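You operate a simulated robot arm through the tools that you are given. There is no shell and no other tool.

You run a simulated robot arm. Do the job below in one go: nothing can be reset, and whatever is moved stays where it is left.

TASK
Set the card's code in STBY, then switch to ON and press IDENT.

The check looks at the end state, three seconds after you hand in, the way a careful person would. Anything else that was tipped, shoved, dropped, spilled or broken makes it a failure.

THE ROBOT
A 7-joint arm with a two-finger parallel gripper, fixed in place. Base frame: the origin is on the floor under the middle of its stand, x ahead of it, y to its left, z up. Units: mm, degrees, N and s.
It reaches about 1479 mm from its shoulder. Its first joint turns from -166.0 to 166.0 degrees. Payload 4.4 kg.
The TCP is the grasp point between the finger pads, 23 mm short of the fingertips. In the tool frame z runs along the fingers and y along their closing line. Largest opening 94 mm; finger width 38, thickness 10; the body of the gripper, 54 by 96 mm, starts 39 mm behind the TCP.
Orientation is told as [roll, pitch, yaw] about the base's x, y, z axes, in that order, counted from this pose: with the fingers straight down and closing along the base's y, the tool's x points along the base's -x, its y along +y and its z along -z.

THE INTERFACE
- The arm moves only by the tool jog_arm. Its argument "deltas" is a list that holds one entry, the list of rows, each a list of 7 numbers: the shift along the base's x, y, z in units of 30 mm (1.0 is 30 mm), then the turn, a rotation vector about the base's x, y, z in units of 4 degrees (1.0 is 4 degrees), then the gripper command, from -1 (shut) to 1 (fully open), values between in proportion. In form: [[[x, y, z, wx, wy, wz, fingers], ...]]. A call has 1 to 20 rows; each row shifts and turns the commanded pose from where the row before left it. A call with a number of a shift or a turn outside -1 to 1 is refused whole. Rows are played at 5 a second. More than 50 mm and 8.6 degrees between two rows, or a gripper value outside its range, and nothing of the call is played. A pose out of reach is approached as far as the arm can. The call stops where the force on the tool passes 40 N (or 10 N more than at its start, if that is more) or the arm is blocked; 0.2 s more then pass. The fingers move at their own pace (about 72 mm/s each) and stop on an object; they squeeze with about 29 N. The grip force told is the motor's: it shows also when the fingers shut on nothing. Time passes only in rows, and 0.2 s behind the last, so rows that do not move let the fingers close. The reply holds the time, the measured pose of the TCP, the force on the tool along the base axes, the opening and the grip force, in the units named above and with some noise, with the torque about the TCP (base axes, N m) and any sound that the robot's microphone picked up.
- Cameras (640 x 400 px; columns grow to the right, rows downward): "scene" is fixed at [50.9, 652.8, 1714.5]; the picture's right is [-0.77, -0.64, 0.00], its down [-0.28, 0.34, -0.90] and it looks along [0.57, -0.69, -0.44] (base axes); focal length 346 px, centre (320, 200). "wrist" rides on the gripper at [86, 16, -75] in the tool frame; the picture's right is [-0.18, 0.98, 0.00], its down [-0.58, -0.11, -0.81] and it looks along [-0.79, -0.15, 0.59] (tool axes); focal length 243 px, centre (320, 200). There is no depth. A picture from a camera that has moved, and an enlarged one, comes with that camera's place and axes in the base frame and with its lens.
- get_image(camera): a new picture of that camera. The clock stands still meanwhile.
- close_up(camera, box): a new picture of the part [left, top, right, bottom] of that camera's present view, enlarged. The clock stands still meanwhile.
- job_done(): hands the job in; it is judged then, once.

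Places have to be worked out from the pictures, the camera data and where the tool is seen. Open the gripper and draw the arm clear of the work before you hand the job in, unless the task says otherwise.

The tools are called by a JSON object that holds its "op" and its "data". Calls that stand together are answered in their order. jog_arm: Moves the arm, as the interface text tells. Its arguments: {"type":"object","properties":{"deltas":{"type":"array","items":{"type":"array","items":{"type":"array","items":{"type":"number"}}}}},"required":["deltas"]} The other tools are called the same way: get_image (camera) takes a picture; close_up (camera, box) takes an enlarged picture of a part of a camera's view; job_done () hands the job in.

At the start:

```text
t: 0.0
position: [679.2, -250.3, 1447.2]
ee_rot: [0.0, 0.0, 0.0]
ft_force: [0.2, -0.5, 0.0]
moment: [-0.01, -0.01, -0.01]
opening: 93.8
grip_force: 0.1
```

scene: 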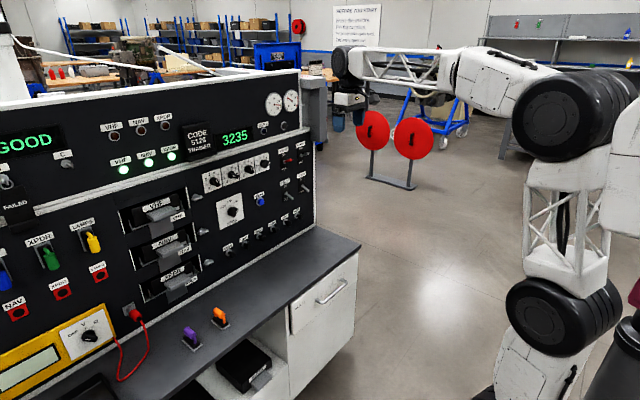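
wrist: 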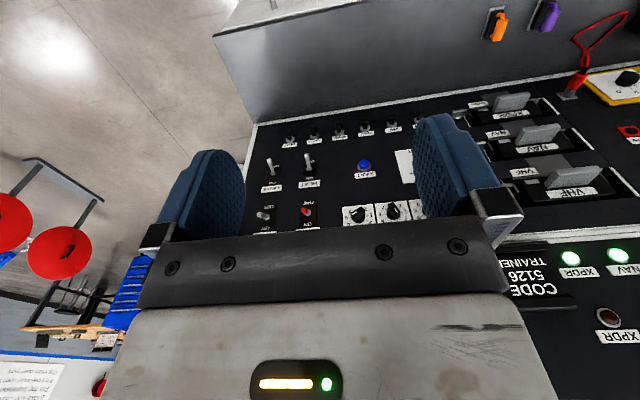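

The card seems to read CODE 5126, and the display shows 3235. I'll take enlarged pictures of the panel to read the labels and the knobs.

{"op": "close_up", "data": {"camera": "scene", "box": [180, 80, 320, 168]}}

{"op": "close_up", "data": {"camera": "scene", "box": [190, 140, 320, 260]}}

{"op": "close_up", "data": {"camera": "wrist", "box": [240, 120, 440, 245]}}

{"op": "close_up", "data": {"camera": "scene", "box": [0, 80, 200, 300]}}

```text
4.55 times, centred on (250, 124) of scene
camera zoom: at [50.9, 652.8, 1714.5], right [-0.77, -0.64, 0.0], down [-0.28, 0.34, -0.9], along [0.57, -0.69, -0.44], focal length 1574 px, centre (638, 546)
```

zoom: 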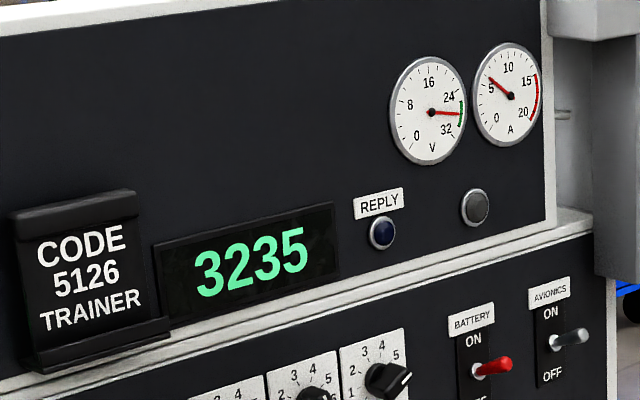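

```text
3.33 times, centred on (255, 200) of scene
camera zoom: at [50.9, 652.8, 1714.5], right [-0.77, -0.64, 0.0], down [-0.28, 0.34, -0.9], along [0.57, -0.69, -0.44], focal length 1155 px, centre (537, 200)
```

zoom: 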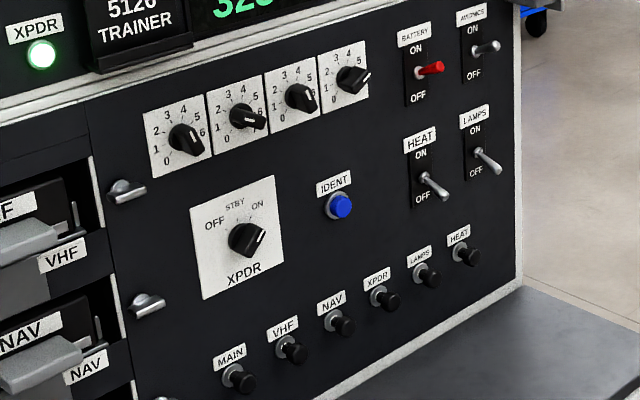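

```text
3.20 times, centred on (340, 182) of wrist
camera zoom: at [591.1, -235.3, 1523.2], right [0.18, 0.98, 0.0], down [0.58, -0.11, 0.81], along [0.79, -0.15, -0.59], focal length 776 px, centre (256, 256)
```

zoom: 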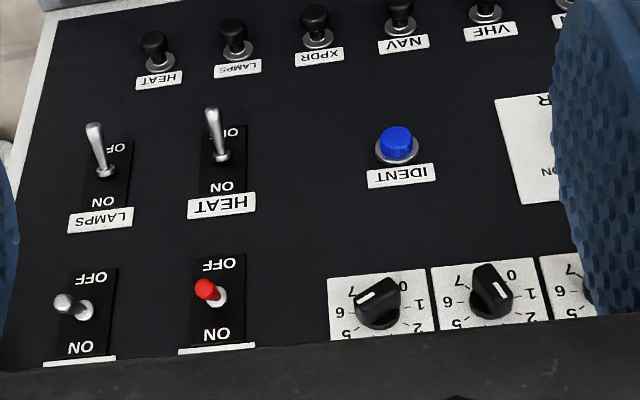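

```text
1.82 times, centred on (100, 190) of scene
camera zoom: at [50.9, 652.8, 1714.5], right [-0.77, -0.64, 0.0], down [-0.28, 0.34, -0.9], along [0.57, -0.69, -0.44], focal length 630 px, centre (720, 218)
```

zoom: 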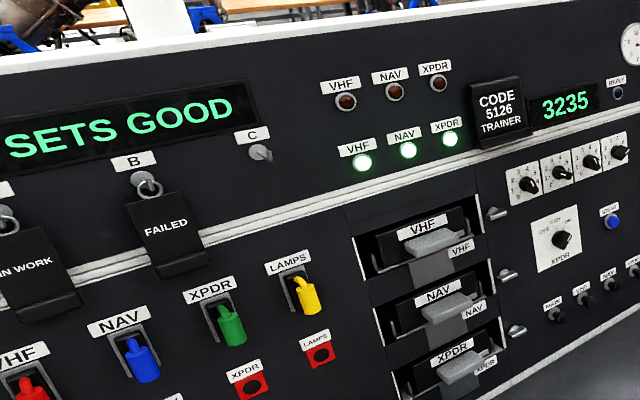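

The panel faces the robot: my triangulation puts it at about x 1090, IDENT near (1089,-206,1050) and the digit knobs at about z 1215. I'll zoom in more on the knobs to read their pointers.

{"op": "close_up", "data": {"camera": "scene", "box": [200, 150, 272, 195]}}

{"op": "close_up", "data": {"camera": "scene", "box": [205, 190, 277, 235]}}

{"op": "close_up", "data": {"camera": "wrist", "box": [330, 150, 430, 212]}}

```text
8.89 times, centred on (236, 172) of scene
camera zoom: at [50.9, 652.8, 1714.5], right [-0.77, -0.64, 0.0], down [-0.28, 0.34, -0.9], along [0.57, -0.69, -0.44], focal length 3079 px, centre (1067, 444)
```

zoom: 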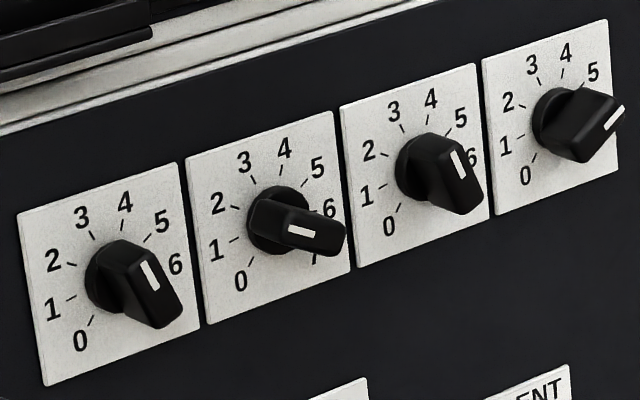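

```text
8.89 times, centred on (241, 212) of scene
camera zoom: at [50.9, 652.8, 1714.5], right [-0.77, -0.64, 0.0], down [-0.28, 0.34, -0.9], along [0.57, -0.69, -0.44], focal length 3079 px, centre (1022, 89)
```

zoom: 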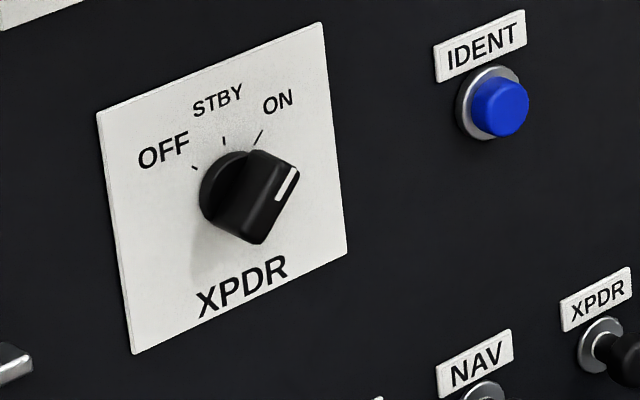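

```text
6.40 times, centred on (380, 181) of wrist
camera zoom: at [591.1, -235.3, 1523.2], right [0.18, 0.98, 0.0], down [0.58, -0.11, 0.81], along [0.79, -0.15, -0.59], focal length 1553 px, centre (-64, 322)
```

zoom: 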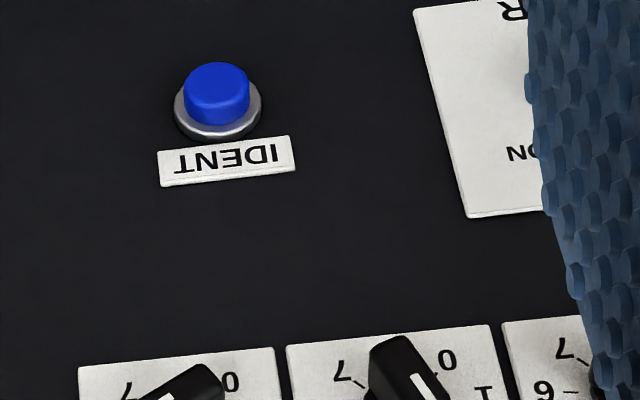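

The mode knob points to ON, and the digits match the displayed 3235. I'll tilt the tool up by 36° and move back to a viewing position so that the wrist camera looks straight at the knobs.

{"op": "jog_arm", "data": {"deltas": [[[-0.107, 0.7185, -0.841, 0, -1, 0, 1], [-0.107, 0.7185, -0.841, 0, -1, 0, 1], [-0.107, 0.7185, -0.841, 0, -1, 0, 1], [-0.107, 0.7185, -0.841, 0, -1, 0, 1], [-0.107, 0.7185, -0.841, 0, -1, 0, 1], [-0.107, 0.7185, -0.841, 0, -1, 0, 1], [-0.107, 0.7185, -0.841, 0, -1, 0, 1], [-0.107, 0.7185, -0.841, 0, -1, 0, 1], [-0.107, 0.7185, -0.841, 0, -1, 0, 1]]]}}

{"op": "get_image", "data": {"camera": "wrist"}}

{"op": "get_image", "data": {"camera": "scene"}}

```text
t: 2.0
position: [650.1, -58.0, 1221.6]
ee_rot: [0.0, -36.1, 0.0]
ft_force: [0.1, -0.4, 0.3]
moment: [-0.02, -0.02, 0.0]
opening: 94.0
grip_force: 0.0
```

```text
taken
camera wrist: at [534.8, -41.9, 1230.8], right [0.15, 0.98, 0.11], down [-0.01, -0.11, 0.99], along [0.99, -0.15, -0.01], focal length 243 px, centre (320, 200)
```

wrist: 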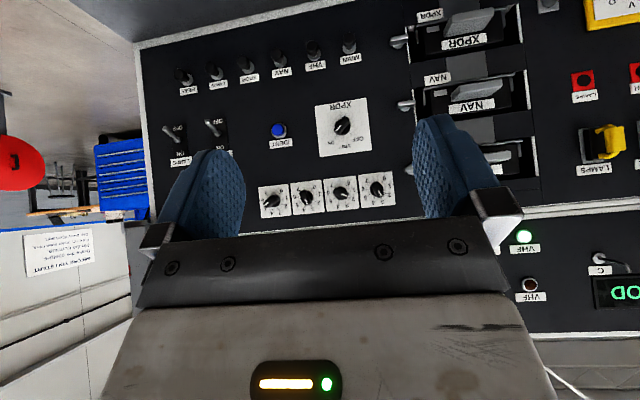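

```text
taken
```

scene: 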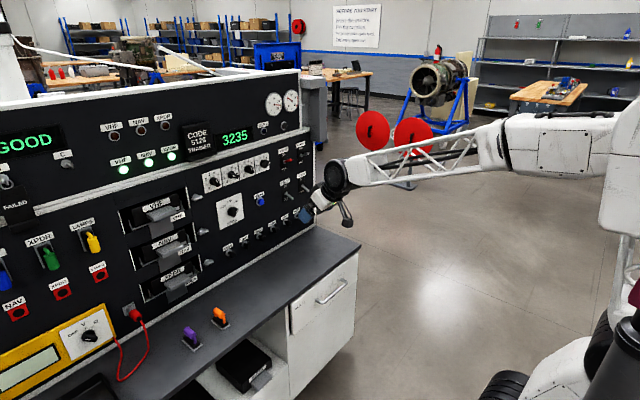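

The view is nearly head-on and upside down. I'll take close-ups to measure each knob.

{"op": "close_up", "data": {"camera": "wrist", "box": [250, 160, 410, 225]}}

{"op": "close_up", "data": {"camera": "wrist", "box": [256, 90, 384, 170]}}

{"op": "close_up", "data": {"camera": "wrist", "box": [300, 90, 380, 140]}}

{"op": "close_up", "data": {"camera": "wrist", "box": [290, 165, 400, 225]}}

```text
4.00 times, centred on (330, 192) of wrist
camera zoom: at [534.8, -41.9, 1230.8], right [0.15, 0.98, 0.11], down [-0.01, -0.11, 0.99], along [0.99, -0.15, -0.01], focal length 970 px, centre (280, 230)
```

zoom: 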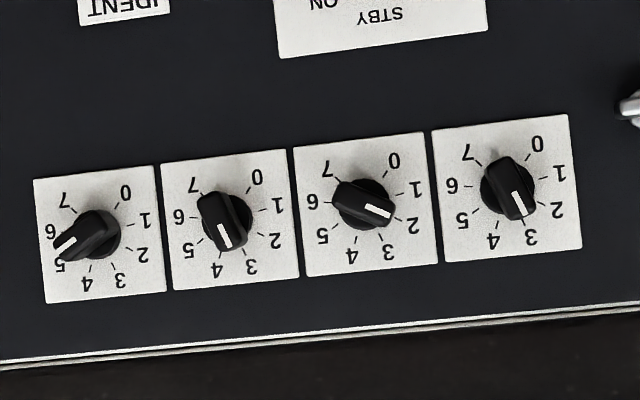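

```text
5.00 times, centred on (320, 130) of wrist
camera zoom: at [534.8, -41.9, 1230.8], right [0.15, 0.98, 0.11], down [-0.01, -0.11, 0.99], along [0.99, -0.15, -0.01], focal length 1213 px, centre (320, 550)
```

zoom: 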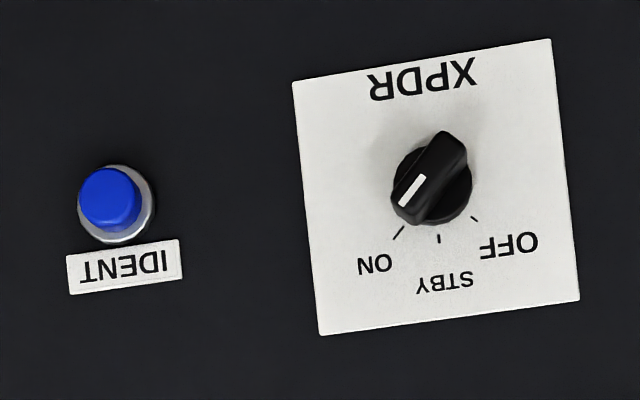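

```text
8.00 times, centred on (340, 115) of wrist
camera zoom: at [534.8, -41.9, 1230.8], right [0.15, 0.98, 0.11], down [-0.01, -0.11, 0.99], along [0.99, -0.15, -0.01], focal length 1941 px, centre (160, 880)
```

zoom: 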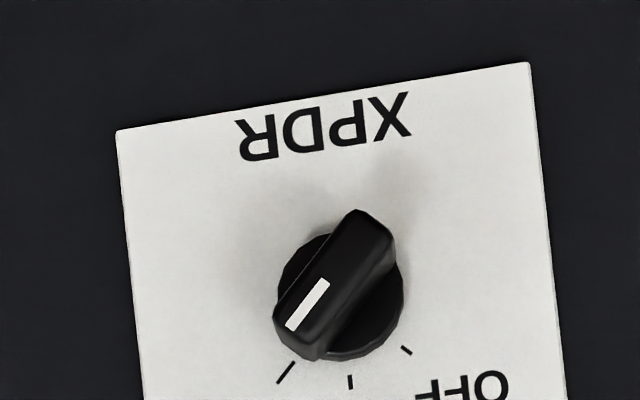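

```text
5.82 times, centred on (345, 195) of wrist
camera zoom: at [534.8, -41.9, 1230.8], right [0.15, 0.98, 0.11], down [-0.01, -0.11, 0.99], along [0.99, -0.15, -0.01], focal length 1412 px, centre (174, 229)
```

zoom: 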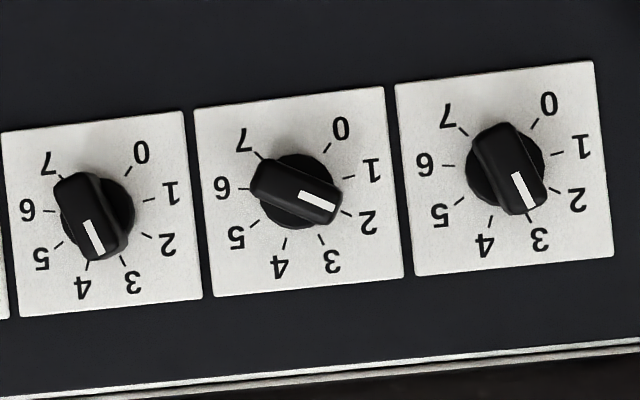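

Ticks are about 40° apart on the digit knobs and about 45° apart on the mode knob. I'll zoom in to measure how far the knobs stand out.

{"op": "close_up", "data": {"camera": "scene", "box": [216, 168, 248, 188]}}

{"op": "close_up", "data": {"camera": "scene", "box": [216, 200, 248, 220]}}

{"op": "close_up", "data": {"camera": "scene", "box": [200, 172, 232, 192]}}

{"op": "close_up", "data": {"camera": "scene", "box": [250, 192, 274, 207]}}

```text
16.00 times, centred on (232, 178) of scene
camera zoom: at [50.9, 652.8, 1714.5], right [-0.77, -0.64, 0.0], down [-0.28, 0.34, -0.9], along [0.57, -0.69, -0.44], focal length 5542 px, centre (1728, 552)
```

zoom: 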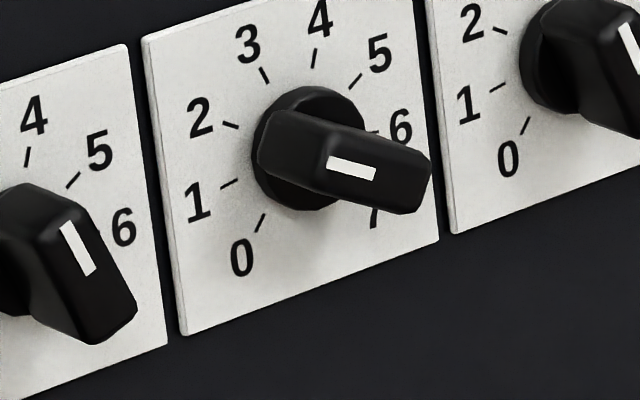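

```text
16.00 times, centred on (232, 210) of scene
camera zoom: at [50.9, 652.8, 1714.5], right [-0.77, -0.64, 0.0], down [-0.28, 0.34, -0.9], along [0.57, -0.69, -0.44], focal length 5542 px, centre (1728, 40)
```

zoom: 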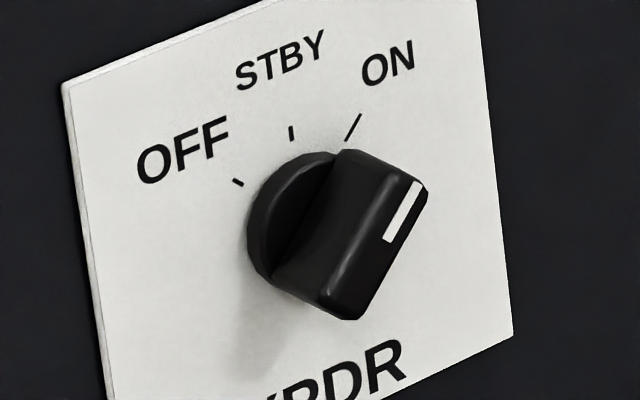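

```text
16.00 times, centred on (216, 182) of scene
camera zoom: at [50.9, 652.8, 1714.5], right [-0.77, -0.64, 0.0], down [-0.28, 0.34, -0.9], along [0.57, -0.69, -0.44], focal length 5542 px, centre (1984, 488)
```

zoom: 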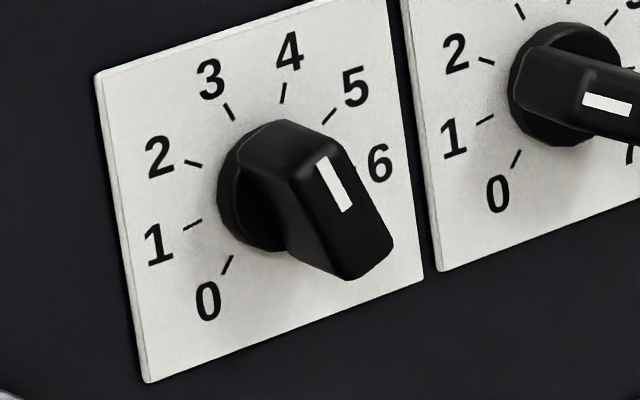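

```text
16.00 times, centred on (262, 200) of scene
camera zoom: at [50.9, 652.8, 1714.5], right [-0.77, -0.64, 0.0], down [-0.28, 0.34, -0.9], along [0.57, -0.69, -0.44], focal length 5542 px, centre (1248, 208)
```

zoom: 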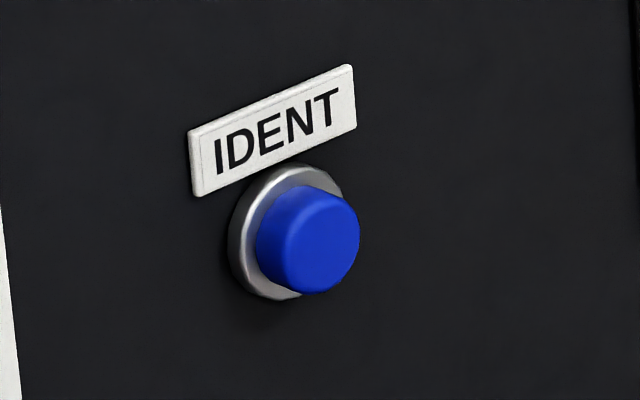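

The panel face comes out at x≈1095 and the knobs stand out about 30 mm. I put the mode knob at (y -54.5, z 1066), the digit knobs at y 5.5/-74.6/-154.6/-234.5 and z 1216, and IDENT at (-204.5, 1051). Next I level the fingers towards the panel in front of the mode knob, still well back.

{"op": "jog_arm", "data": {"deltas": [[[0.476, 0.009, -0.369, 0, -1, 0, 0.1], [0.476, 0.009, -0.369, 0, -1, 0, 0.1], [0.476, 0.009, -0.369, 0, -1, 0, 0.1], [0.476, 0.009, -0.369, 0, -1, 0, 0.1], [0.476, 0.009, -0.369, 0, -1, 0, 0.1], [0.476, 0.009, -0.369, 0, -1, 0, 0.1], [0.476, 0.009, -0.369, 0, -1, 0, 0.1], [0.476, 0.009, -0.369, 0, -1, 0, 0.1], [0.476, 0.009, -0.369, 0, -1, 0, 0.1], [0.476, 0.009, -0.369, 0, -1, 0, 0.1], [0.476, 0.009, -0.369, 0, -1, 0, 0.1], [0.476, 0.009, -0.369, 0, -1, 0, 0.1], [0.476, 0.009, -0.369, 0, -1, 0, 0.1], [0.476, 0.009, -0.369, 0, -0.5, 0, 0.1]]]}}

{"op": "get_image", "data": {"camera": "wrist"}}

{"op": "get_image", "data": {"camera": "scene"}}

```text
t: 5.0
position: [833.1, -44.9, 1078.9]
ee_rot: [2.6, -85.7, -0.6]
ft_force: [0.4, 0.1, 0.8]
moment: [0.01, 0.02, -0.01]
opening: 51.9
grip_force: 0.0
out of reach, approached as far as the arm can: row 9, 10
```

```text
taken
camera wrist: at [750.7, -31.5, 997.5], right [-0.02, 0.98, 0.19], down [-0.76, -0.14, 0.64], along [0.65, -0.13, 0.75], focal length 243 px, centre (320, 200)
```

wrist: 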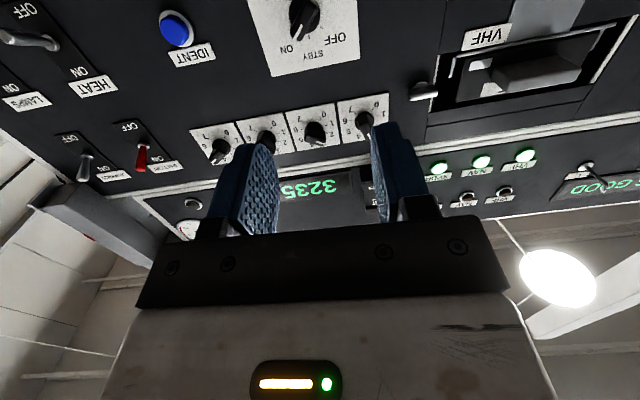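

```text
taken
```

scene: 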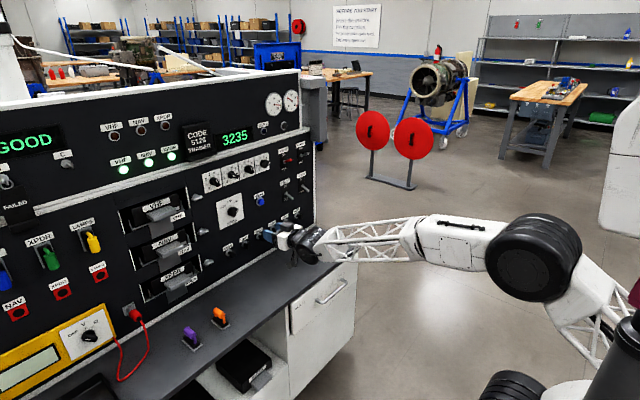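

The arm reported two rows as hard to reach and now lags the command slightly. I'll hold still for a few rows to see where it settles.

{"op": "jog_arm", "data": {"deltas": [[[0, 0, 0, 0, 0, 0, 0.1], [0, 0, 0, 0, 0, 0, 0.1], [0, 0, 0, 0, 0, 0, 0.1]]]}}

```text
t: 5.8
position: [834.2, -44.6, 1078.5]
ee_rot: [2.8, -85.7, -0.7]
ft_force: [0.4, 0.0, 0.4]
moment: [0.05, 0.06, -0.02]
opening: 51.8
grip_force: 0.1
```

It has settled short of the commanded pose. I'll make a small corrective move forward with the rest of the tilt to see how the arm follows.

{"op": "jog_arm", "data": {"deltas": [[[0.5, 0, 0, 0, 0, 0, 0.1], [0.5, 0, 0, 0, 0, 0, 0.1]]]}}

```text
t: 6.4
position: [862.9, -46.4, 1078.4]
ee_rot: [2.8, -85.7, -0.7]
ft_force: [0.0, -0.1, 0.2]
moment: [-0.01, 0.02, 0.0]
opening: 51.8
grip_force: 0.0
```

The arm follows again, and the tool still needs about -4.3° about y and -2.1° about z. I'll apply that and look at the mode knob up close.

{"op": "jog_arm", "data": {"deltas": [[[0, 0, 0, 0, -0.54, -0.2625, 0.1], [0, 0, 0, 0, -0.54, -0.2625, 0.1], [0, 0, 0, 0, 0, 0, 0.1]]]}}

{"op": "close_up", "data": {"camera": "wrist", "box": [240, 0, 400, 100]}}

```text
t: 7.2
position: [864.0, -56.5, 1080.6]
ee_rot: [4.3, -87.7, -2.8]
ft_force: [0.4, 0.6, 0.0]
moment: [-0.02, 0.03, 0.0]
opening: 51.6
grip_force: 0.0
out of reach, approached as far as the arm can: row 1, 2
```

```text
4.00 times, centred on (320, 50) of wrist
camera zoom: at [783.1, -42.8, 997.5], right [-0.02, 0.98, 0.19], down [-0.78, -0.13, 0.61], along [0.63, -0.13, 0.77], focal length 970 px, centre (320, 800)
```

zoom: 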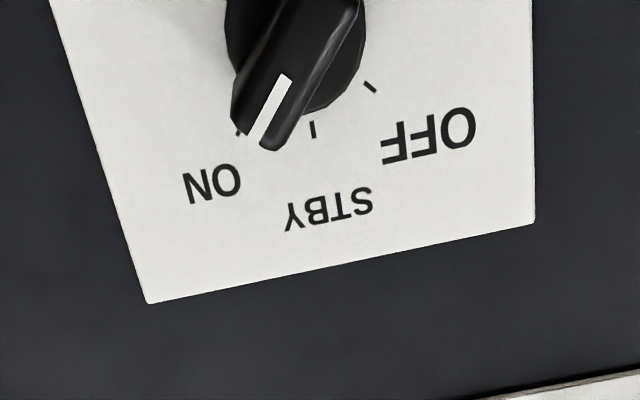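

The tool axis is now within about 2.3° in pitch and 1.5° in yaw of the panel normal, and the wrist appears to be near a singular alignment. I'll move forward while applying the remaining correction in small steps.

{"op": "jog_arm", "data": {"deltas": [[[0.4, 0, 0, 0, -0.12, -0.08, 0.1], [0.4, 0, 0, 0, -0.12, -0.08, 0.1], [0.4, 0, 0, 0, -0.12, -0.08, 0.1], [0.4, 0, 0, 0, -0.12, -0.08, 0.1], [0.4, 0, 0, 0, -0.1, -0.06, 0.1], [0, 0, 0, 0, 0, 0, 0.1]]]}}

```text
t: 8.6
position: [923.1, -79.1, 1087.0]
ee_rot: [46.7, -89.8, -46.0]
ft_force: [0.3, 1.0, 0.5]
moment: [-0.03, -0.03, -0.01]
opening: 51.8
grip_force: 0.1
out of reach, approached as far as the arm can: row 2, 3, 4, 5
```

Orientation is now nearly exact: tool axis (1.00, 0.01, 0.00), roll ≈0. The position drifted in y, so I'll test a pure translation to line up with the mode knob at y -54.5, z 1066.

{"op": "jog_arm", "data": {"deltas": [[[0.2, 0.2, -0.175, 0, 0, 0, 0.1], [0.2, 0.2, -0.175, 0, 0, 0, 0.1], [0.2, 0.2, -0.175, 0, 0, 0, 0.1], [0.2, 0.2, -0.175, 0, 0, 0, 0.1], [0, 0, 0, 0, 0, 0, 0.1]]]}}

{"op": "get_image", "data": {"camera": "scene"}}

```text
t: 9.8
position: [948.2, -79.6, 1071.8]
ee_rot: [40.0, -89.7, -38.9]
ft_force: [-0.7, 0.0, 0.3]
moment: [-0.02, -0.01, 0.0]
opening: 51.9
grip_force: 0.1
out of reach, approached as far as the arm can: row 1, 2, 3, 4
```

```text
taken
```

scene: 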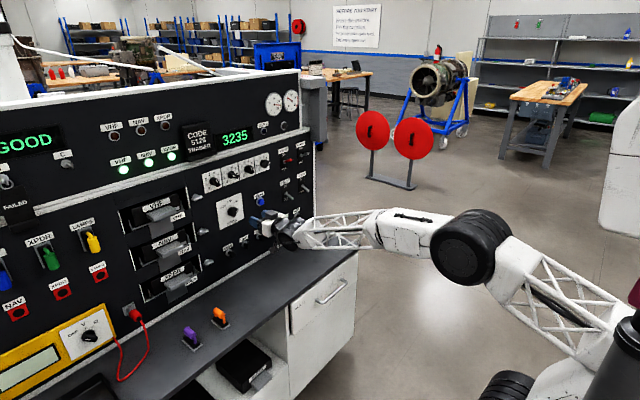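

Sideways motion is stuck, so some joint seems to be limiting. I'll test a roll about the tool axis (+12°), which I need for the mode knob anyway.

{"op": "jog_arm", "data": {"deltas": [[[0, 0, 0, 1, 0, 0, 0.1], [0, 0, 0, 1, 0, 0, 0.1], [0, 0, 0, 1, 0, 0, 0.1], [0, 0, 0, 0, 0, 0, 0.1]]]}}

```text
t: 10.8
position: [933.2, -82.4, 1077.8]
ee_rot: [89.6, -77.8, -88.9]
ft_force: [0.1, -0.6, -0.9]
moment: [0.01, 0.0, 0.0]
opening: 51.9
grip_force: 0.0
out of reach, approached as far as the arm can: row 2
```

The roll followed, but the arm gave way in position, so I need to understand its configuration. I'll zoom on the arm in the scene view.

{"op": "close_up", "data": {"camera": "scene", "box": [220, 180, 540, 380]}}

{"op": "close_up", "data": {"camera": "scene", "box": [230, 190, 358, 270]}}

{"op": "get_image", "data": {"camera": "wrist"}}

```text
2.00 times, centred on (380, 280) of scene
camera zoom: at [50.9, 652.8, 1714.5], right [-0.77, -0.64, 0.0], down [-0.28, 0.34, -0.9], along [0.57, -0.69, -0.44], focal length 693 px, centre (200, 40)
```

zoom: 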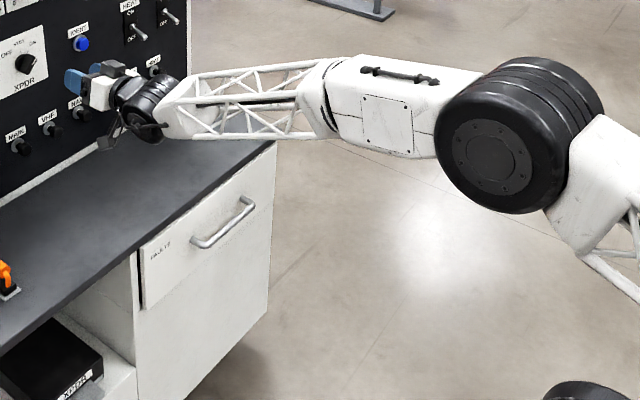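

```text
5.00 times, centred on (294, 230) of scene
camera zoom: at [50.9, 652.8, 1714.5], right [-0.77, -0.64, 0.0], down [-0.28, 0.34, -0.9], along [0.57, -0.69, -0.44], focal length 1732 px, centre (450, 50)
```

zoom: 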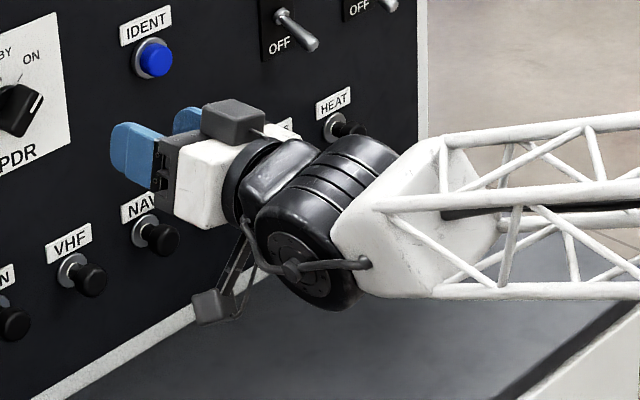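

```text
taken
camera wrist: at [855.9, -49.4, 997.0], right [-0.01, 0.92, 0.39], down [-0.8, -0.24, 0.55], along [0.6, -0.3, 0.74], focal length 243 px, centre (320, 200)
```

wrist: 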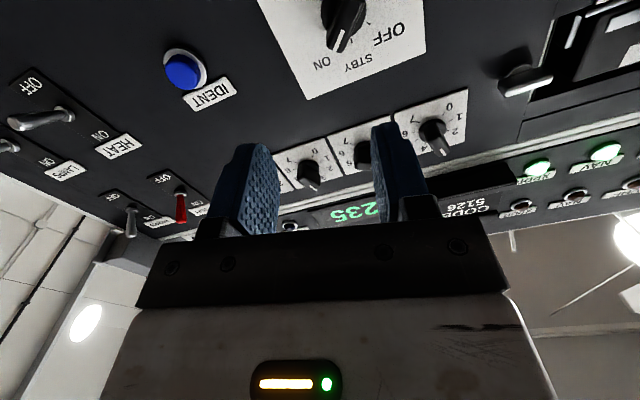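

The forearm slopes about 20–25° down with the gripper level. I'll test whether sideways (+y) motion works now at this roll.

{"op": "jog_arm", "data": {"deltas": [[[0, 0.4, 0, 0, 0, 0, 0.1], [0, 0.4, 0, 0, 0, 0, 0.1], [0, 0, 0, 0, 0, 0, 0.1]]]}}

```text
t: 11.6
position: [933.7, -75.9, 1082.6]
ee_rot: [89.2, -78.0, -88.1]
ft_force: [0.9, 0.3, -0.1]
moment: [0.03, -0.03, 0.01]
opening: 51.6
grip_force: 0.1
out of reach, approached as far as the arm can: row 1, 2
```

Still constrained. I suspect the wrist bend limit, which should ease farther forward or higher, so I'll raise the tool about 90 mm and then test +y again.

{"op": "jog_arm", "data": {"deltas": [[[0, 0, 0.6, 0, 0, 0, 0.1], [0, 0, 0.6, 0, 0, 0, 0.1], [0, 0, 0.6, 0, 0, 0, 0.1], [0, 0, 0.6, 0, 0, 0, 0.1], [0, 0, 0.6, 0, 0, 0, 0.1], [0, 0.4, 0, 0, 0, 0, 0.1], [0, 0.4, 0, 0, 0, 0, 0.1], [0, 0, 0, 0, 0, 0, 0.1]]]}}

```text
t: 13.4
position: [932.4, -54.0, 1171.9]
ee_rot: [89.5, -78.0, -88.5]
ft_force: [-0.5, -0.4, 0.4]
moment: [0.0, 0.0, -0.03]
opening: 51.6
grip_force: 0.1
```

Free again at this height, so it is a reach limit low and close in. I'll finish rolling to +45° (the bar is at ON ≈45°) while moving to x≈1000 at this height, which leaves about 40 mm of clearance.

{"op": "jog_arm", "data": {"deltas": [[[0.25, 0, 0, 0.917, 0, -0.028, 0.1], [0.25, 0, 0, 0.917, 0, -0.028, 0.1], [0.25, 0, 0, 0.917, 0, -0.028, 0.1], [0.25, 0, 0, 0.917, 0, -0.028, 0.1], [0.25, 0, 0, 0.917, 0, -0.028, 0.1], [0.25, 0, 0, 0.917, 0, -0.028, 0.1], [0.25, 0, 0, 0.917, 0, -0.028, 0.1], [0.25, 0, 0, 0.917, 0, -0.028, 0.1], [0.25, 0, 0, 0.917, 0, -0.028, 0.1], [0, 0, 0, 0, 0, 0, 0.1]]]}}

{"op": "get_image", "data": {"camera": "wrist"}}

{"op": "get_image", "data": {"camera": "scene"}}

```text
t: 15.6
position: [1001.2, -65.1, 1176.9]
ee_rot: [89.6, -44.8, -89.9]
ft_force: [-0.4, -0.1, 1.0]
moment: [0.01, -0.01, -0.01]
opening: 51.4
grip_force: 0.0
out of reach, approached as far as the arm can: row 1, 3, 5, 9
```

```text
taken
camera wrist: at [925.0, 8.7, 1127.6], right [0.01, 0.56, 0.83], down [-0.81, -0.49, 0.34], along [0.59, -0.67, 0.45], focal length 243 px, centre (320, 200)
```

wrist: 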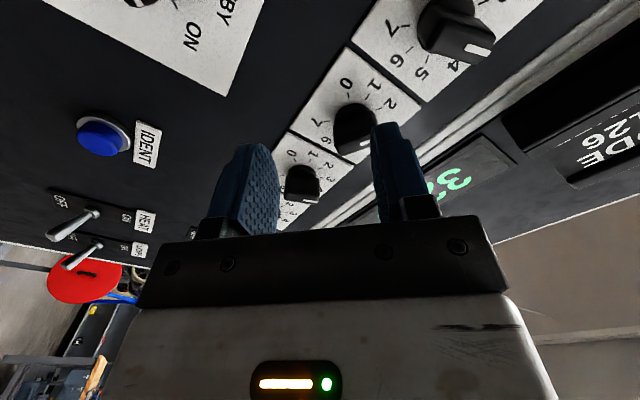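

```text
taken
```

scene: 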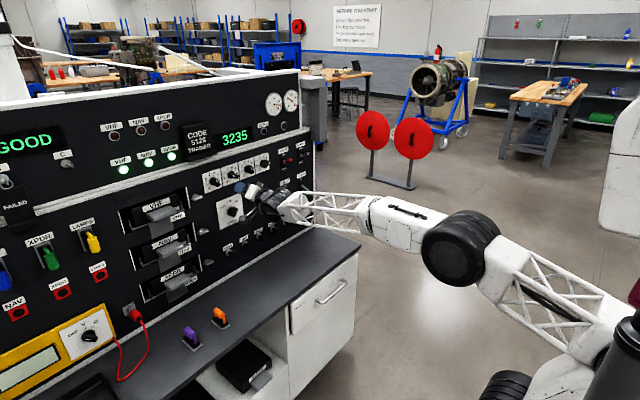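

Roll is 45.2° and the tool axis is aligned. I'll bring y back to -54.5 and lower towards z 1066 at x≈1000, checking for limits.

{"op": "jog_arm", "data": {"deltas": [[[0, 0.353, 0, 0, 0, 0, 0.1], [0, 0, -0.5, 0, 0, 0, 0.1], [0, 0, -0.5, 0, 0, 0, 0.1], [0, 0, -0.5, 0, 0, 0, 0.1], [0, 0, -0.5, 0, 0, 0, 0.1], [0, 0, 0, 0, 0, 0, 0.1]]]}}

```text
t: 17.0
position: [1004.6, -81.8, 1124.9]
ee_rot: [89.5, -44.8, -89.9]
ft_force: [-0.3, -0.6, -0.2]
moment: [0.01, 0.01, 0.0]
opening: 51.8
grip_force: 0.1
out of reach, approached as far as the arm can: row 1, 2, 3, 4, 5
```

With roll 45° the arm slides along a constraint: at lower z it needs more negative y. That fits a wrist-bend limit that eases with forward extension. I'll move to x≈1030 (tips still in front of the knobs) and test +y and -z there.

{"op": "jog_arm", "data": {"deltas": [[[0.42, 0, 0, 0, 0, 0, 0.1], [0.42, 0, 0, 0, 0, 0, 0.1], [0, 0.3, 0, 0, 0, 0, 0.1], [0, 0.3, 0, 0, 0, 0, 0.1], [0, 0, 0, 0, 0, 0, 0.1]]]}}

```text
t: 18.2
position: [1030.2, -75.4, 1129.3]
ee_rot: [89.5, -44.8, -89.8]
ft_force: [0.4, -0.4, -0.7]
moment: [0.02, 0.0, 0.0]
opening: 51.6
grip_force: 0.0
out of reach, approached as far as the arm can: row 3, 4
```

Only a small deficit remains, so tilting the tool 2° downward should free it. I'll apply that, move to y -54.5, then lower part of the way towards z 1066.

{"op": "jog_arm", "data": {"deltas": [[[0, 0, 0, 0, 0.5, 0, 0.1], [0, 0.35, 0, 0, 0, 0, 0.1], [0, 0.35, 0, 0, 0, 0, 0.1], [0, 0, -0.4, 0, 0, 0, 0.1], [0, 0, -0.4, 0, 0, 0, 0.1], [0, 0, 0, 0, 0, 0, 0.1]]]}}

```text
t: 19.6
position: [1033.6, -74.5, 1110.8]
ee_rot: [86.9, -44.8, -87.9]
ft_force: [0.4, -0.1, -0.5]
moment: [0.01, -0.02, -0.04]
opening: 51.6
grip_force: 0.1
out of reach, approached as far as the arm can: row 3, 4, 5
```

A small yaw (turning the base joint) should give y motion at no cost to the wrist. I'll add 2.5° of yaw, then move to y -54.5 and lower towards 1066.

{"op": "jog_arm", "data": {"deltas": [[[0, 0.33, 0, 0, 0, 0.3125, 0.1], [0, 0.33, 0, 0, 0, 0.3125, 0.1], [0, 0, -0.35, 0, 0, 0, 0.1], [0, 0, -0.35, 0, 0, 0, 0.1], [0, 0, -0.35, 0, 0, 0, 0.1], [0, 0, -0.35, 0, 0, 0, 0.1], [0, 0, 0, 0, 0, 0, 0.1]]]}}

```text
t: 21.2
position: [1033.4, -52.1, 1069.0]
ee_rot: [87.0, -44.7, -86.1]
ft_force: [-0.2, 0.1, 0.0]
moment: [-0.01, -0.02, 0.0]
opening: 51.6
grip_force: 0.2
```

All rows reached: TCP (1033,-52,1069), roll 45°, axis within 3° of normal. I'll check the alignment with the mode knob in both cameras before advancing.

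{"op": "get_image", "data": {"camera": "wrist"}}

{"op": "close_up", "data": {"camera": "scene", "box": [208, 180, 288, 230]}}

{"op": "close_up", "data": {"camera": "wrist", "box": [220, 100, 420, 225]}}

```text
taken
camera wrist: at [953.3, 18.8, 1022.7], right [0.01, 0.56, 0.83], down [-0.78, -0.51, 0.36], along [0.63, -0.65, 0.43], focal length 243 px, centre (320, 200)
```

wrist: 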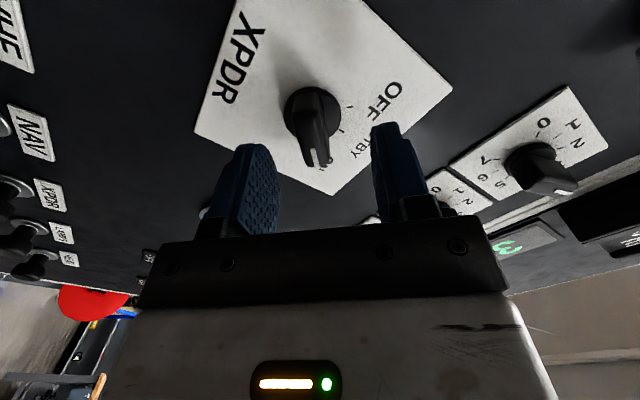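

```text
8.00 times, centred on (248, 205) of scene
camera zoom: at [50.9, 652.8, 1714.5], right [-0.77, -0.64, 0.0], down [-0.28, 0.34, -0.9], along [0.57, -0.69, -0.44], focal length 2771 px, centre (896, 160)
```

zoom: 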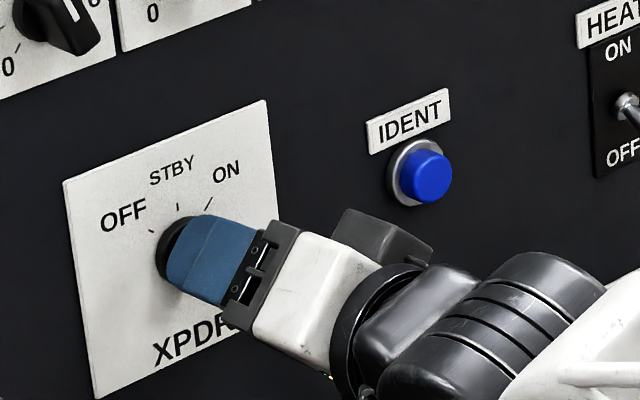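

```text
3.20 times, centred on (320, 162) of wrist
camera zoom: at [953.3, 18.8, 1022.7], right [0.01, 0.56, 0.83], down [-0.78, -0.51, 0.36], along [0.63, -0.65, 0.43], focal length 776 px, centre (320, 320)
```

zoom: 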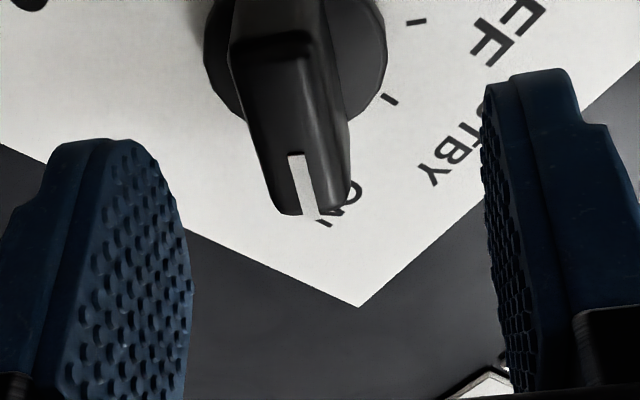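

The bar sits between the fingers, about 4–5 mm off-centre along the closing line. I'll shift y and z by -3.4 mm each, then advance to TCP x≈1059 so the tips overlap the bar but stop short of the skirt.

{"op": "jog_arm", "data": {"deltas": [[[0, -0.113, -0.113, 0, 0, 0, 0.1], [0.285, 0, 0, 0, 0, 0, 0.1], [0.285, 0, 0, 0, 0, 0, 0.1], [0.285, 0, 0, 0, 0, 0, 0.1], [0, 0, 0, 0, 0, 0, 0.1]]]}}

{"op": "close_up", "data": {"camera": "wrist", "box": [220, 100, 420, 225]}}

{"op": "close_up", "data": {"camera": "scene", "box": [208, 180, 288, 230]}}

```text
t: 22.4
position: [1057.6, -54.9, 1066.1]
ee_rot: [86.9, -44.8, -86.2]
ft_force: [-0.2, 0.7, -0.3]
moment: [0.01, -0.01, 0.02]
opening: 51.6
grip_force: 0.1
```

```text
3.20 times, centred on (320, 162) of wrist
camera zoom: at [977.8, 15.0, 1019.7], right [0.01, 0.56, 0.83], down [-0.78, -0.51, 0.36], along [0.63, -0.65, 0.43], focal length 776 px, centre (320, 320)
```

zoom: 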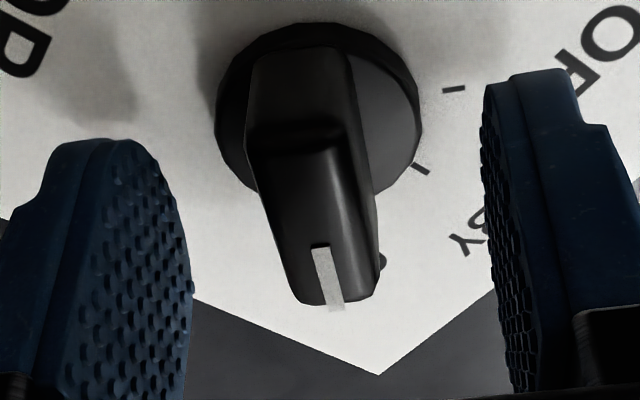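

```text
8.00 times, centred on (248, 205) of scene
camera zoom: at [50.9, 652.8, 1714.5], right [-0.77, -0.64, 0.0], down [-0.28, 0.34, -0.9], along [0.57, -0.69, -0.44], focal length 2771 px, centre (896, 160)
```

zoom: 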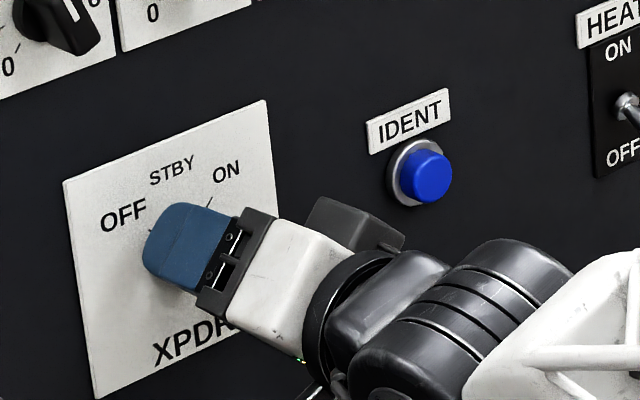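

The bar is centred between the fingers and aligned with them. I'll close the gripper on it.

{"op": "jog_arm", "data": {"deltas": [[[0, 0, 0, 0, 0, 0, -1], [0, 0, 0, 0, 0, 0, -1], [0, 0, 0, 0, 0, 0, -1]]]}}

{"op": "close_up", "data": {"camera": "wrist", "box": [220, 100, 420, 225]}}

```text
t: 23.2
position: [1057.3, -55.0, 1066.1]
ee_rot: [86.9, -44.8, -86.1]
ft_force: [6.7, -6.6, -3.5]
moment: [-0.16, -0.51, 0.14]
opening: 16.1
grip_force: 44.8
```

```text
3.20 times, centred on (320, 162) of wrist
camera zoom: at [977.7, 14.7, 1019.3], right [0.01, 0.56, 0.83], down [-0.78, -0.51, 0.36], along [0.63, -0.65, 0.43], focal length 776 px, centre (320, 320)
```

zoom: 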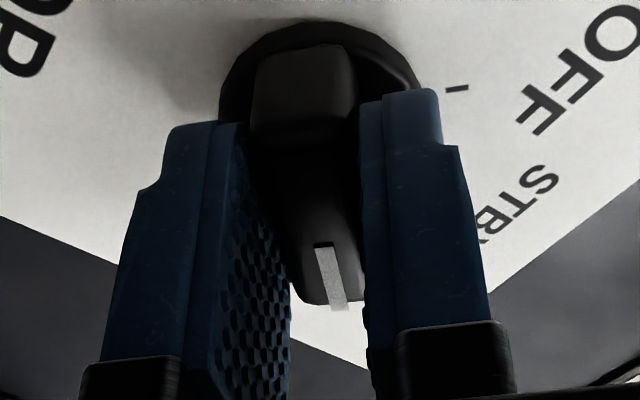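

Gripped at 16 mm with low forces. I'll turn the knob half of the 45° towards STBY (counter-clockwise, negative x) and check.

{"op": "jog_arm", "data": {"deltas": [[[0, 0, 0, -0.9375, -0.029, 0.035, -1], [0, 0, 0, -0.9375, -0.029, 0.035, -1], [0, 0, 0, -0.9375, -0.029, 0.035, -1], [0, 0, 0, -0.9375, -0.029, 0.035, -1], [0, 0, 0, -0.9375, -0.029, 0.035, -1], [0, 0, 0, -0.9375, -0.029, 0.035, -1]]]}}

{"op": "close_up", "data": {"camera": "wrist", "box": [220, 100, 420, 225]}}

{"op": "close_up", "data": {"camera": "scene", "box": [180, 100, 308, 240]}}

```text
t: 24.6
position: [1058.5, -54.7, 1066.6]
ee_rot: [84.4, -67.4, -83.2]
ft_force: [5.4, -0.8, -7.6]
moment: [0.01, 1.42, -0.33]
opening: 16.0
grip_force: 44.6
```

```text
3.20 times, centred on (320, 162) of wrist
camera zoom: at [977.6, -9.9, 995.1], right [-0.01, 0.84, 0.55], down [-0.78, -0.35, 0.52], along [0.63, -0.42, 0.65], focal length 776 px, centre (320, 320)
```

zoom: 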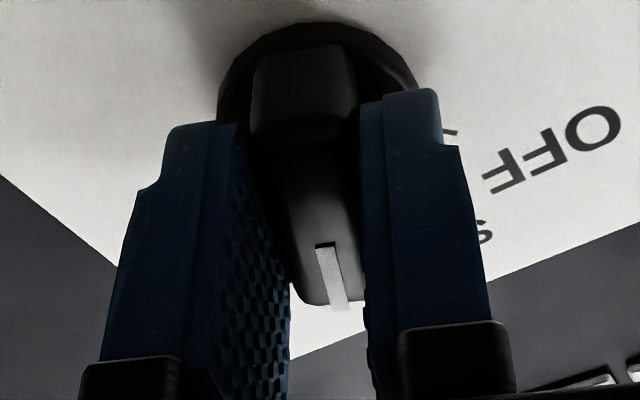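

```text
2.86 times, centred on (244, 170) of scene
camera zoom: at [50.9, 652.8, 1714.5], right [-0.77, -0.64, 0.0], down [-0.28, 0.34, -0.9], along [0.57, -0.69, -0.44], focal length 990 px, centre (537, 286)
```

zoom: 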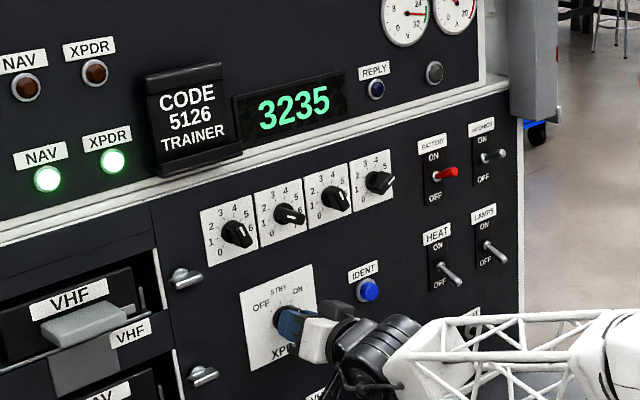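

The knob turns with the gripper, with low forces and no resistance. I'll finish the remaining 22.5° to STBY.

{"op": "jog_arm", "data": {"deltas": [[[0, 0, 0, -0.9375, -0.029, 0.035, -1], [0, 0, 0, -0.9375, -0.029, 0.035, -1], [0, 0, 0, -0.9375, -0.029, 0.035, -1], [0, 0, 0, -0.9375, -0.029, 0.035, -1], [0, 0, 0, -0.9375, -0.029, 0.035, -1], [0, 0, 0, -0.9375, -0.029, 0.035, -1], [0, 0, 0, 0, 0, 0, -1]]]}}

{"op": "get_image", "data": {"camera": "wrist"}}

{"op": "close_up", "data": {"camera": "scene", "box": [180, 100, 308, 240]}}

```text
t: 25.3
position: [1057.3, -56.1, 1066.9]
ee_rot: [81.9, -75.1, -80.4]
ft_force: [-26.7, 4.6, 3.6]
moment: [0.05, -0.09, -0.66]
opening: 16.1
grip_force: 44.4
stopped in row 3: the force on the tool passed its limit at 43 N (the readings are from after the stop); the commanded pose is now the measured one
```

```text
taken
camera wrist: at [977.8, -20.6, 989.2], right [-0.01, 0.9, 0.43], down [-0.78, -0.28, 0.56], along [0.63, -0.32, 0.71], focal length 243 px, centre (320, 200)
```

wrist: 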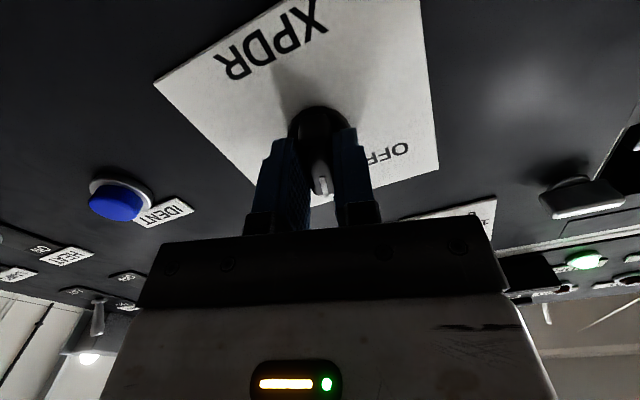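

```text
2.86 times, centred on (244, 170) of scene
camera zoom: at [50.9, 652.8, 1714.5], right [-0.77, -0.64, 0.0], down [-0.28, 0.34, -0.9], along [0.57, -0.69, -0.44], focal length 990 px, centre (537, 286)
```

zoom: 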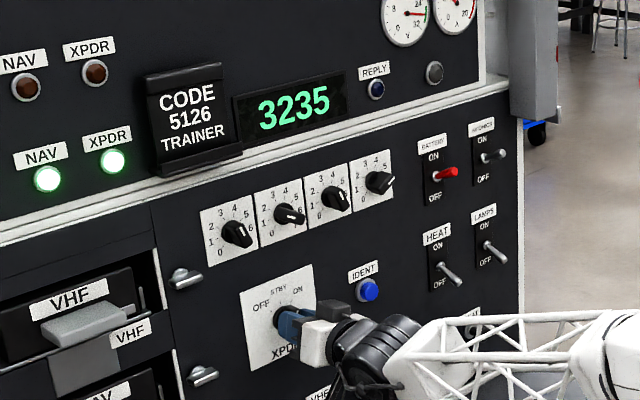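

After 30° of rotation the tool got pushed back along -x, probably from the fingertips pressing on the skirt or grip stress. I'll ease back 2 mm while holding and read the force.

{"op": "jog_arm", "data": {"deltas": [[[-0.067, 0, 0, 0, 0, 0, -1], [0, 0, 0, 0, 0, 0, -1]]]}}

{"op": "close_up", "data": {"camera": "wrist", "box": [220, 80, 420, 205]}}

```text
t: 25.7
position: [1057.8, -55.7, 1066.2]
ee_rot: [81.7, -75.3, -80.2]
ft_force: [21.6, 1.7, -2.5]
moment: [0.03, 0.6, -0.54]
opening: 16.3
grip_force: 45.1
stopped in row 2: the force on the tool passed its limit at 42 N (the readings are from after the stop); the commanded pose is now the measured one
```

```text
3.20 times, centred on (320, 142) of wrist
camera zoom: at [977.5, -20.5, 989.2], right [-0.01, 0.9, 0.43], down [-0.78, -0.28, 0.56], along [0.63, -0.33, 0.71], focal length 776 px, centre (320, 384)
```

zoom: 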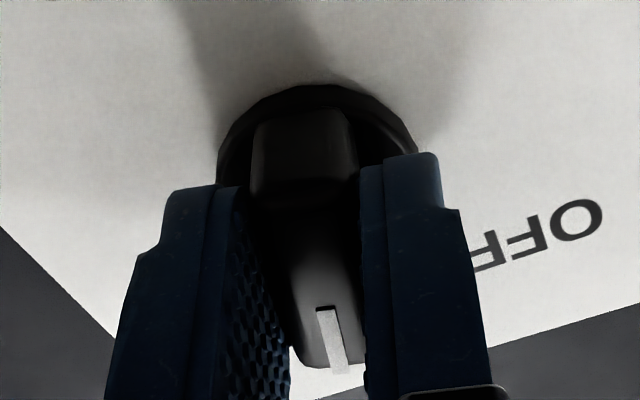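

The grip couples very stiffly in x, so tiny drifts build force. I'll open the fingers slightly to relieve the stress and see where the knob rests and whether it snaps to a detent.

{"op": "jog_arm", "data": {"deltas": [[[0, 0, 0, 0, 0, 0, -0.45], [0, 0, 0, 0, 0, 0, -0.45], [0, 0, 0, 0, 0, 0, -0.45]]]}}

{"op": "close_up", "data": {"camera": "wrist", "box": [220, 80, 420, 205]}}

{"op": "close_up", "data": {"camera": "scene", "box": [180, 100, 308, 240]}}

```text
t: 26.5
position: [1057.8, -55.7, 1065.8]
ee_rot: [82.0, -75.2, -80.3]
ft_force: [-0.6, 0.2, 0.9]
moment: [0.0, -0.02, 0.02]
opening: 25.9
grip_force: 0.1
```

```text
3.20 times, centred on (320, 142) of wrist
camera zoom: at [977.1, -20.5, 989.6], right [-0.01, 0.9, 0.43], down [-0.78, -0.28, 0.56], along [0.63, -0.33, 0.71], focal length 776 px, centre (320, 384)
```

zoom: 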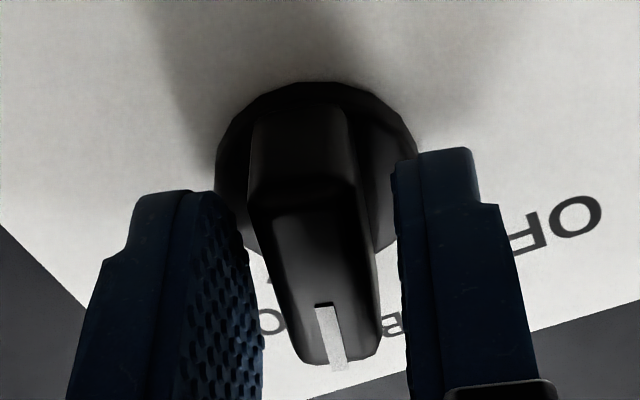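

```text
2.86 times, centred on (244, 170) of scene
camera zoom: at [50.9, 652.8, 1714.5], right [-0.77, -0.64, 0.0], down [-0.28, 0.34, -0.9], along [0.57, -0.69, -0.44], focal length 990 px, centre (537, 286)
```

zoom: 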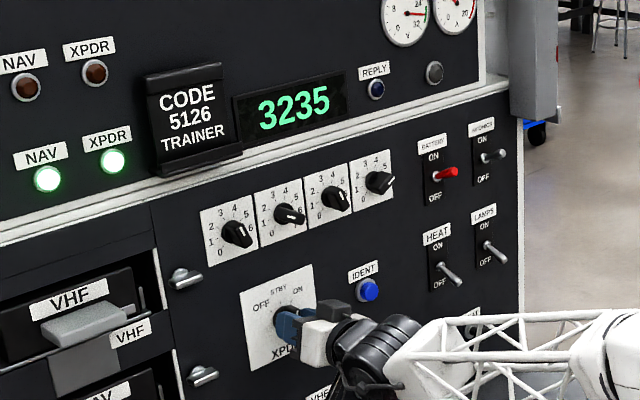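

The knob stays where it was left, so there is no detent snap and I must set angles accurately. I'll re-grip stress-free and turn in shorter steps.

{"op": "jog_arm", "data": {"deltas": [[[0, 0, 0, 0, 0, 0, -1], [0, 0, 0, 0, 0, 0, -1], [0, 0, 0, -0.9, -0.028, 0.033, -1], [0, 0, 0, -0.9, -0.028, 0.033, -1]]]}}

```text
t: 27.5
position: [1056.4, -55.9, 1065.2]
ee_rot: [74.2, -82.3, -72.7]
ft_force: [-1.9, -9.9, 0.3]
moment: [-0.07, 1.1, -0.72]
opening: 16.3
grip_force: 44.9
```

Forces are low and roll is 7.4°. I'll continue the last 7.4° to reach STBY (bar vertical).

{"op": "jog_arm", "data": {"deltas": [[[0, 0, 0, -0.6, -0.019, 0.022, -1], [0, 0, 0, -0.6, -0.019, 0.022, -1], [0, 0, 0, -0.65, -0.02, 0.024, -1]]]}}

{"op": "close_up", "data": {"camera": "scene", "box": [180, 100, 308, 240]}}

{"op": "get_image", "data": {"camera": "wrist"}}

```text
t: 28.4
position: [1058.2, -54.9, 1066.1]
ee_rot: [0.8, -88.0, 0.9]
ft_force: [-23.7, -1.5, 3.9]
moment: [-0.02, -0.17, -0.69]
opening: 16.3
grip_force: 44.5
stopped in row 3: the force on the tool passed its limit at 41 N (the readings are from after the stop); the commanded pose is now the measured one
```

```text
2.86 times, centred on (244, 170) of scene
camera zoom: at [50.9, 652.8, 1714.5], right [-0.77, -0.64, 0.0], down [-0.28, 0.34, -0.9], along [0.57, -0.69, -0.44], focal length 990 px, centre (537, 286)
```

zoom: 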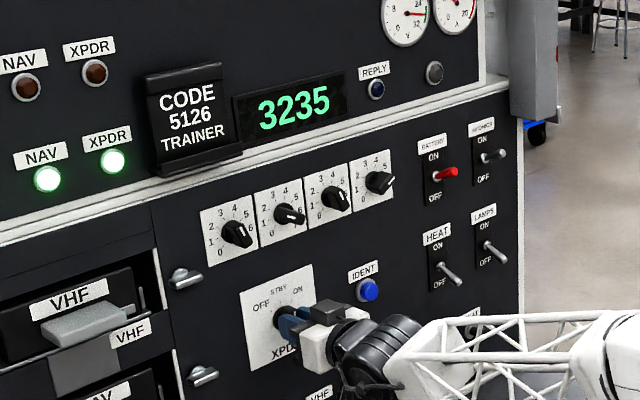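

```text
taken
camera wrist: at [977.7, -41.7, 982.6], right [-0.02, 0.98, 0.18], down [-0.78, -0.13, 0.61], along [0.62, -0.13, 0.77], focal length 243 px, centre (320, 200)
```

wrist: 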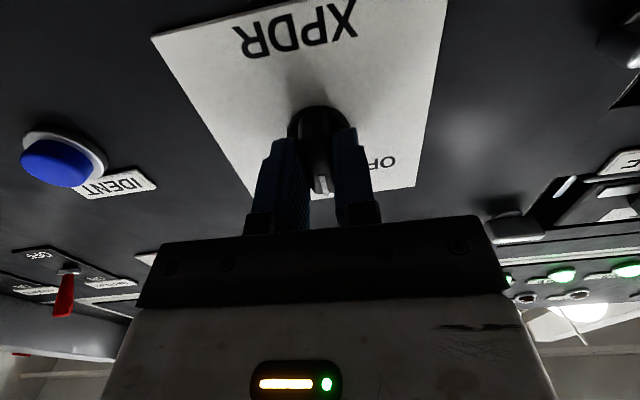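

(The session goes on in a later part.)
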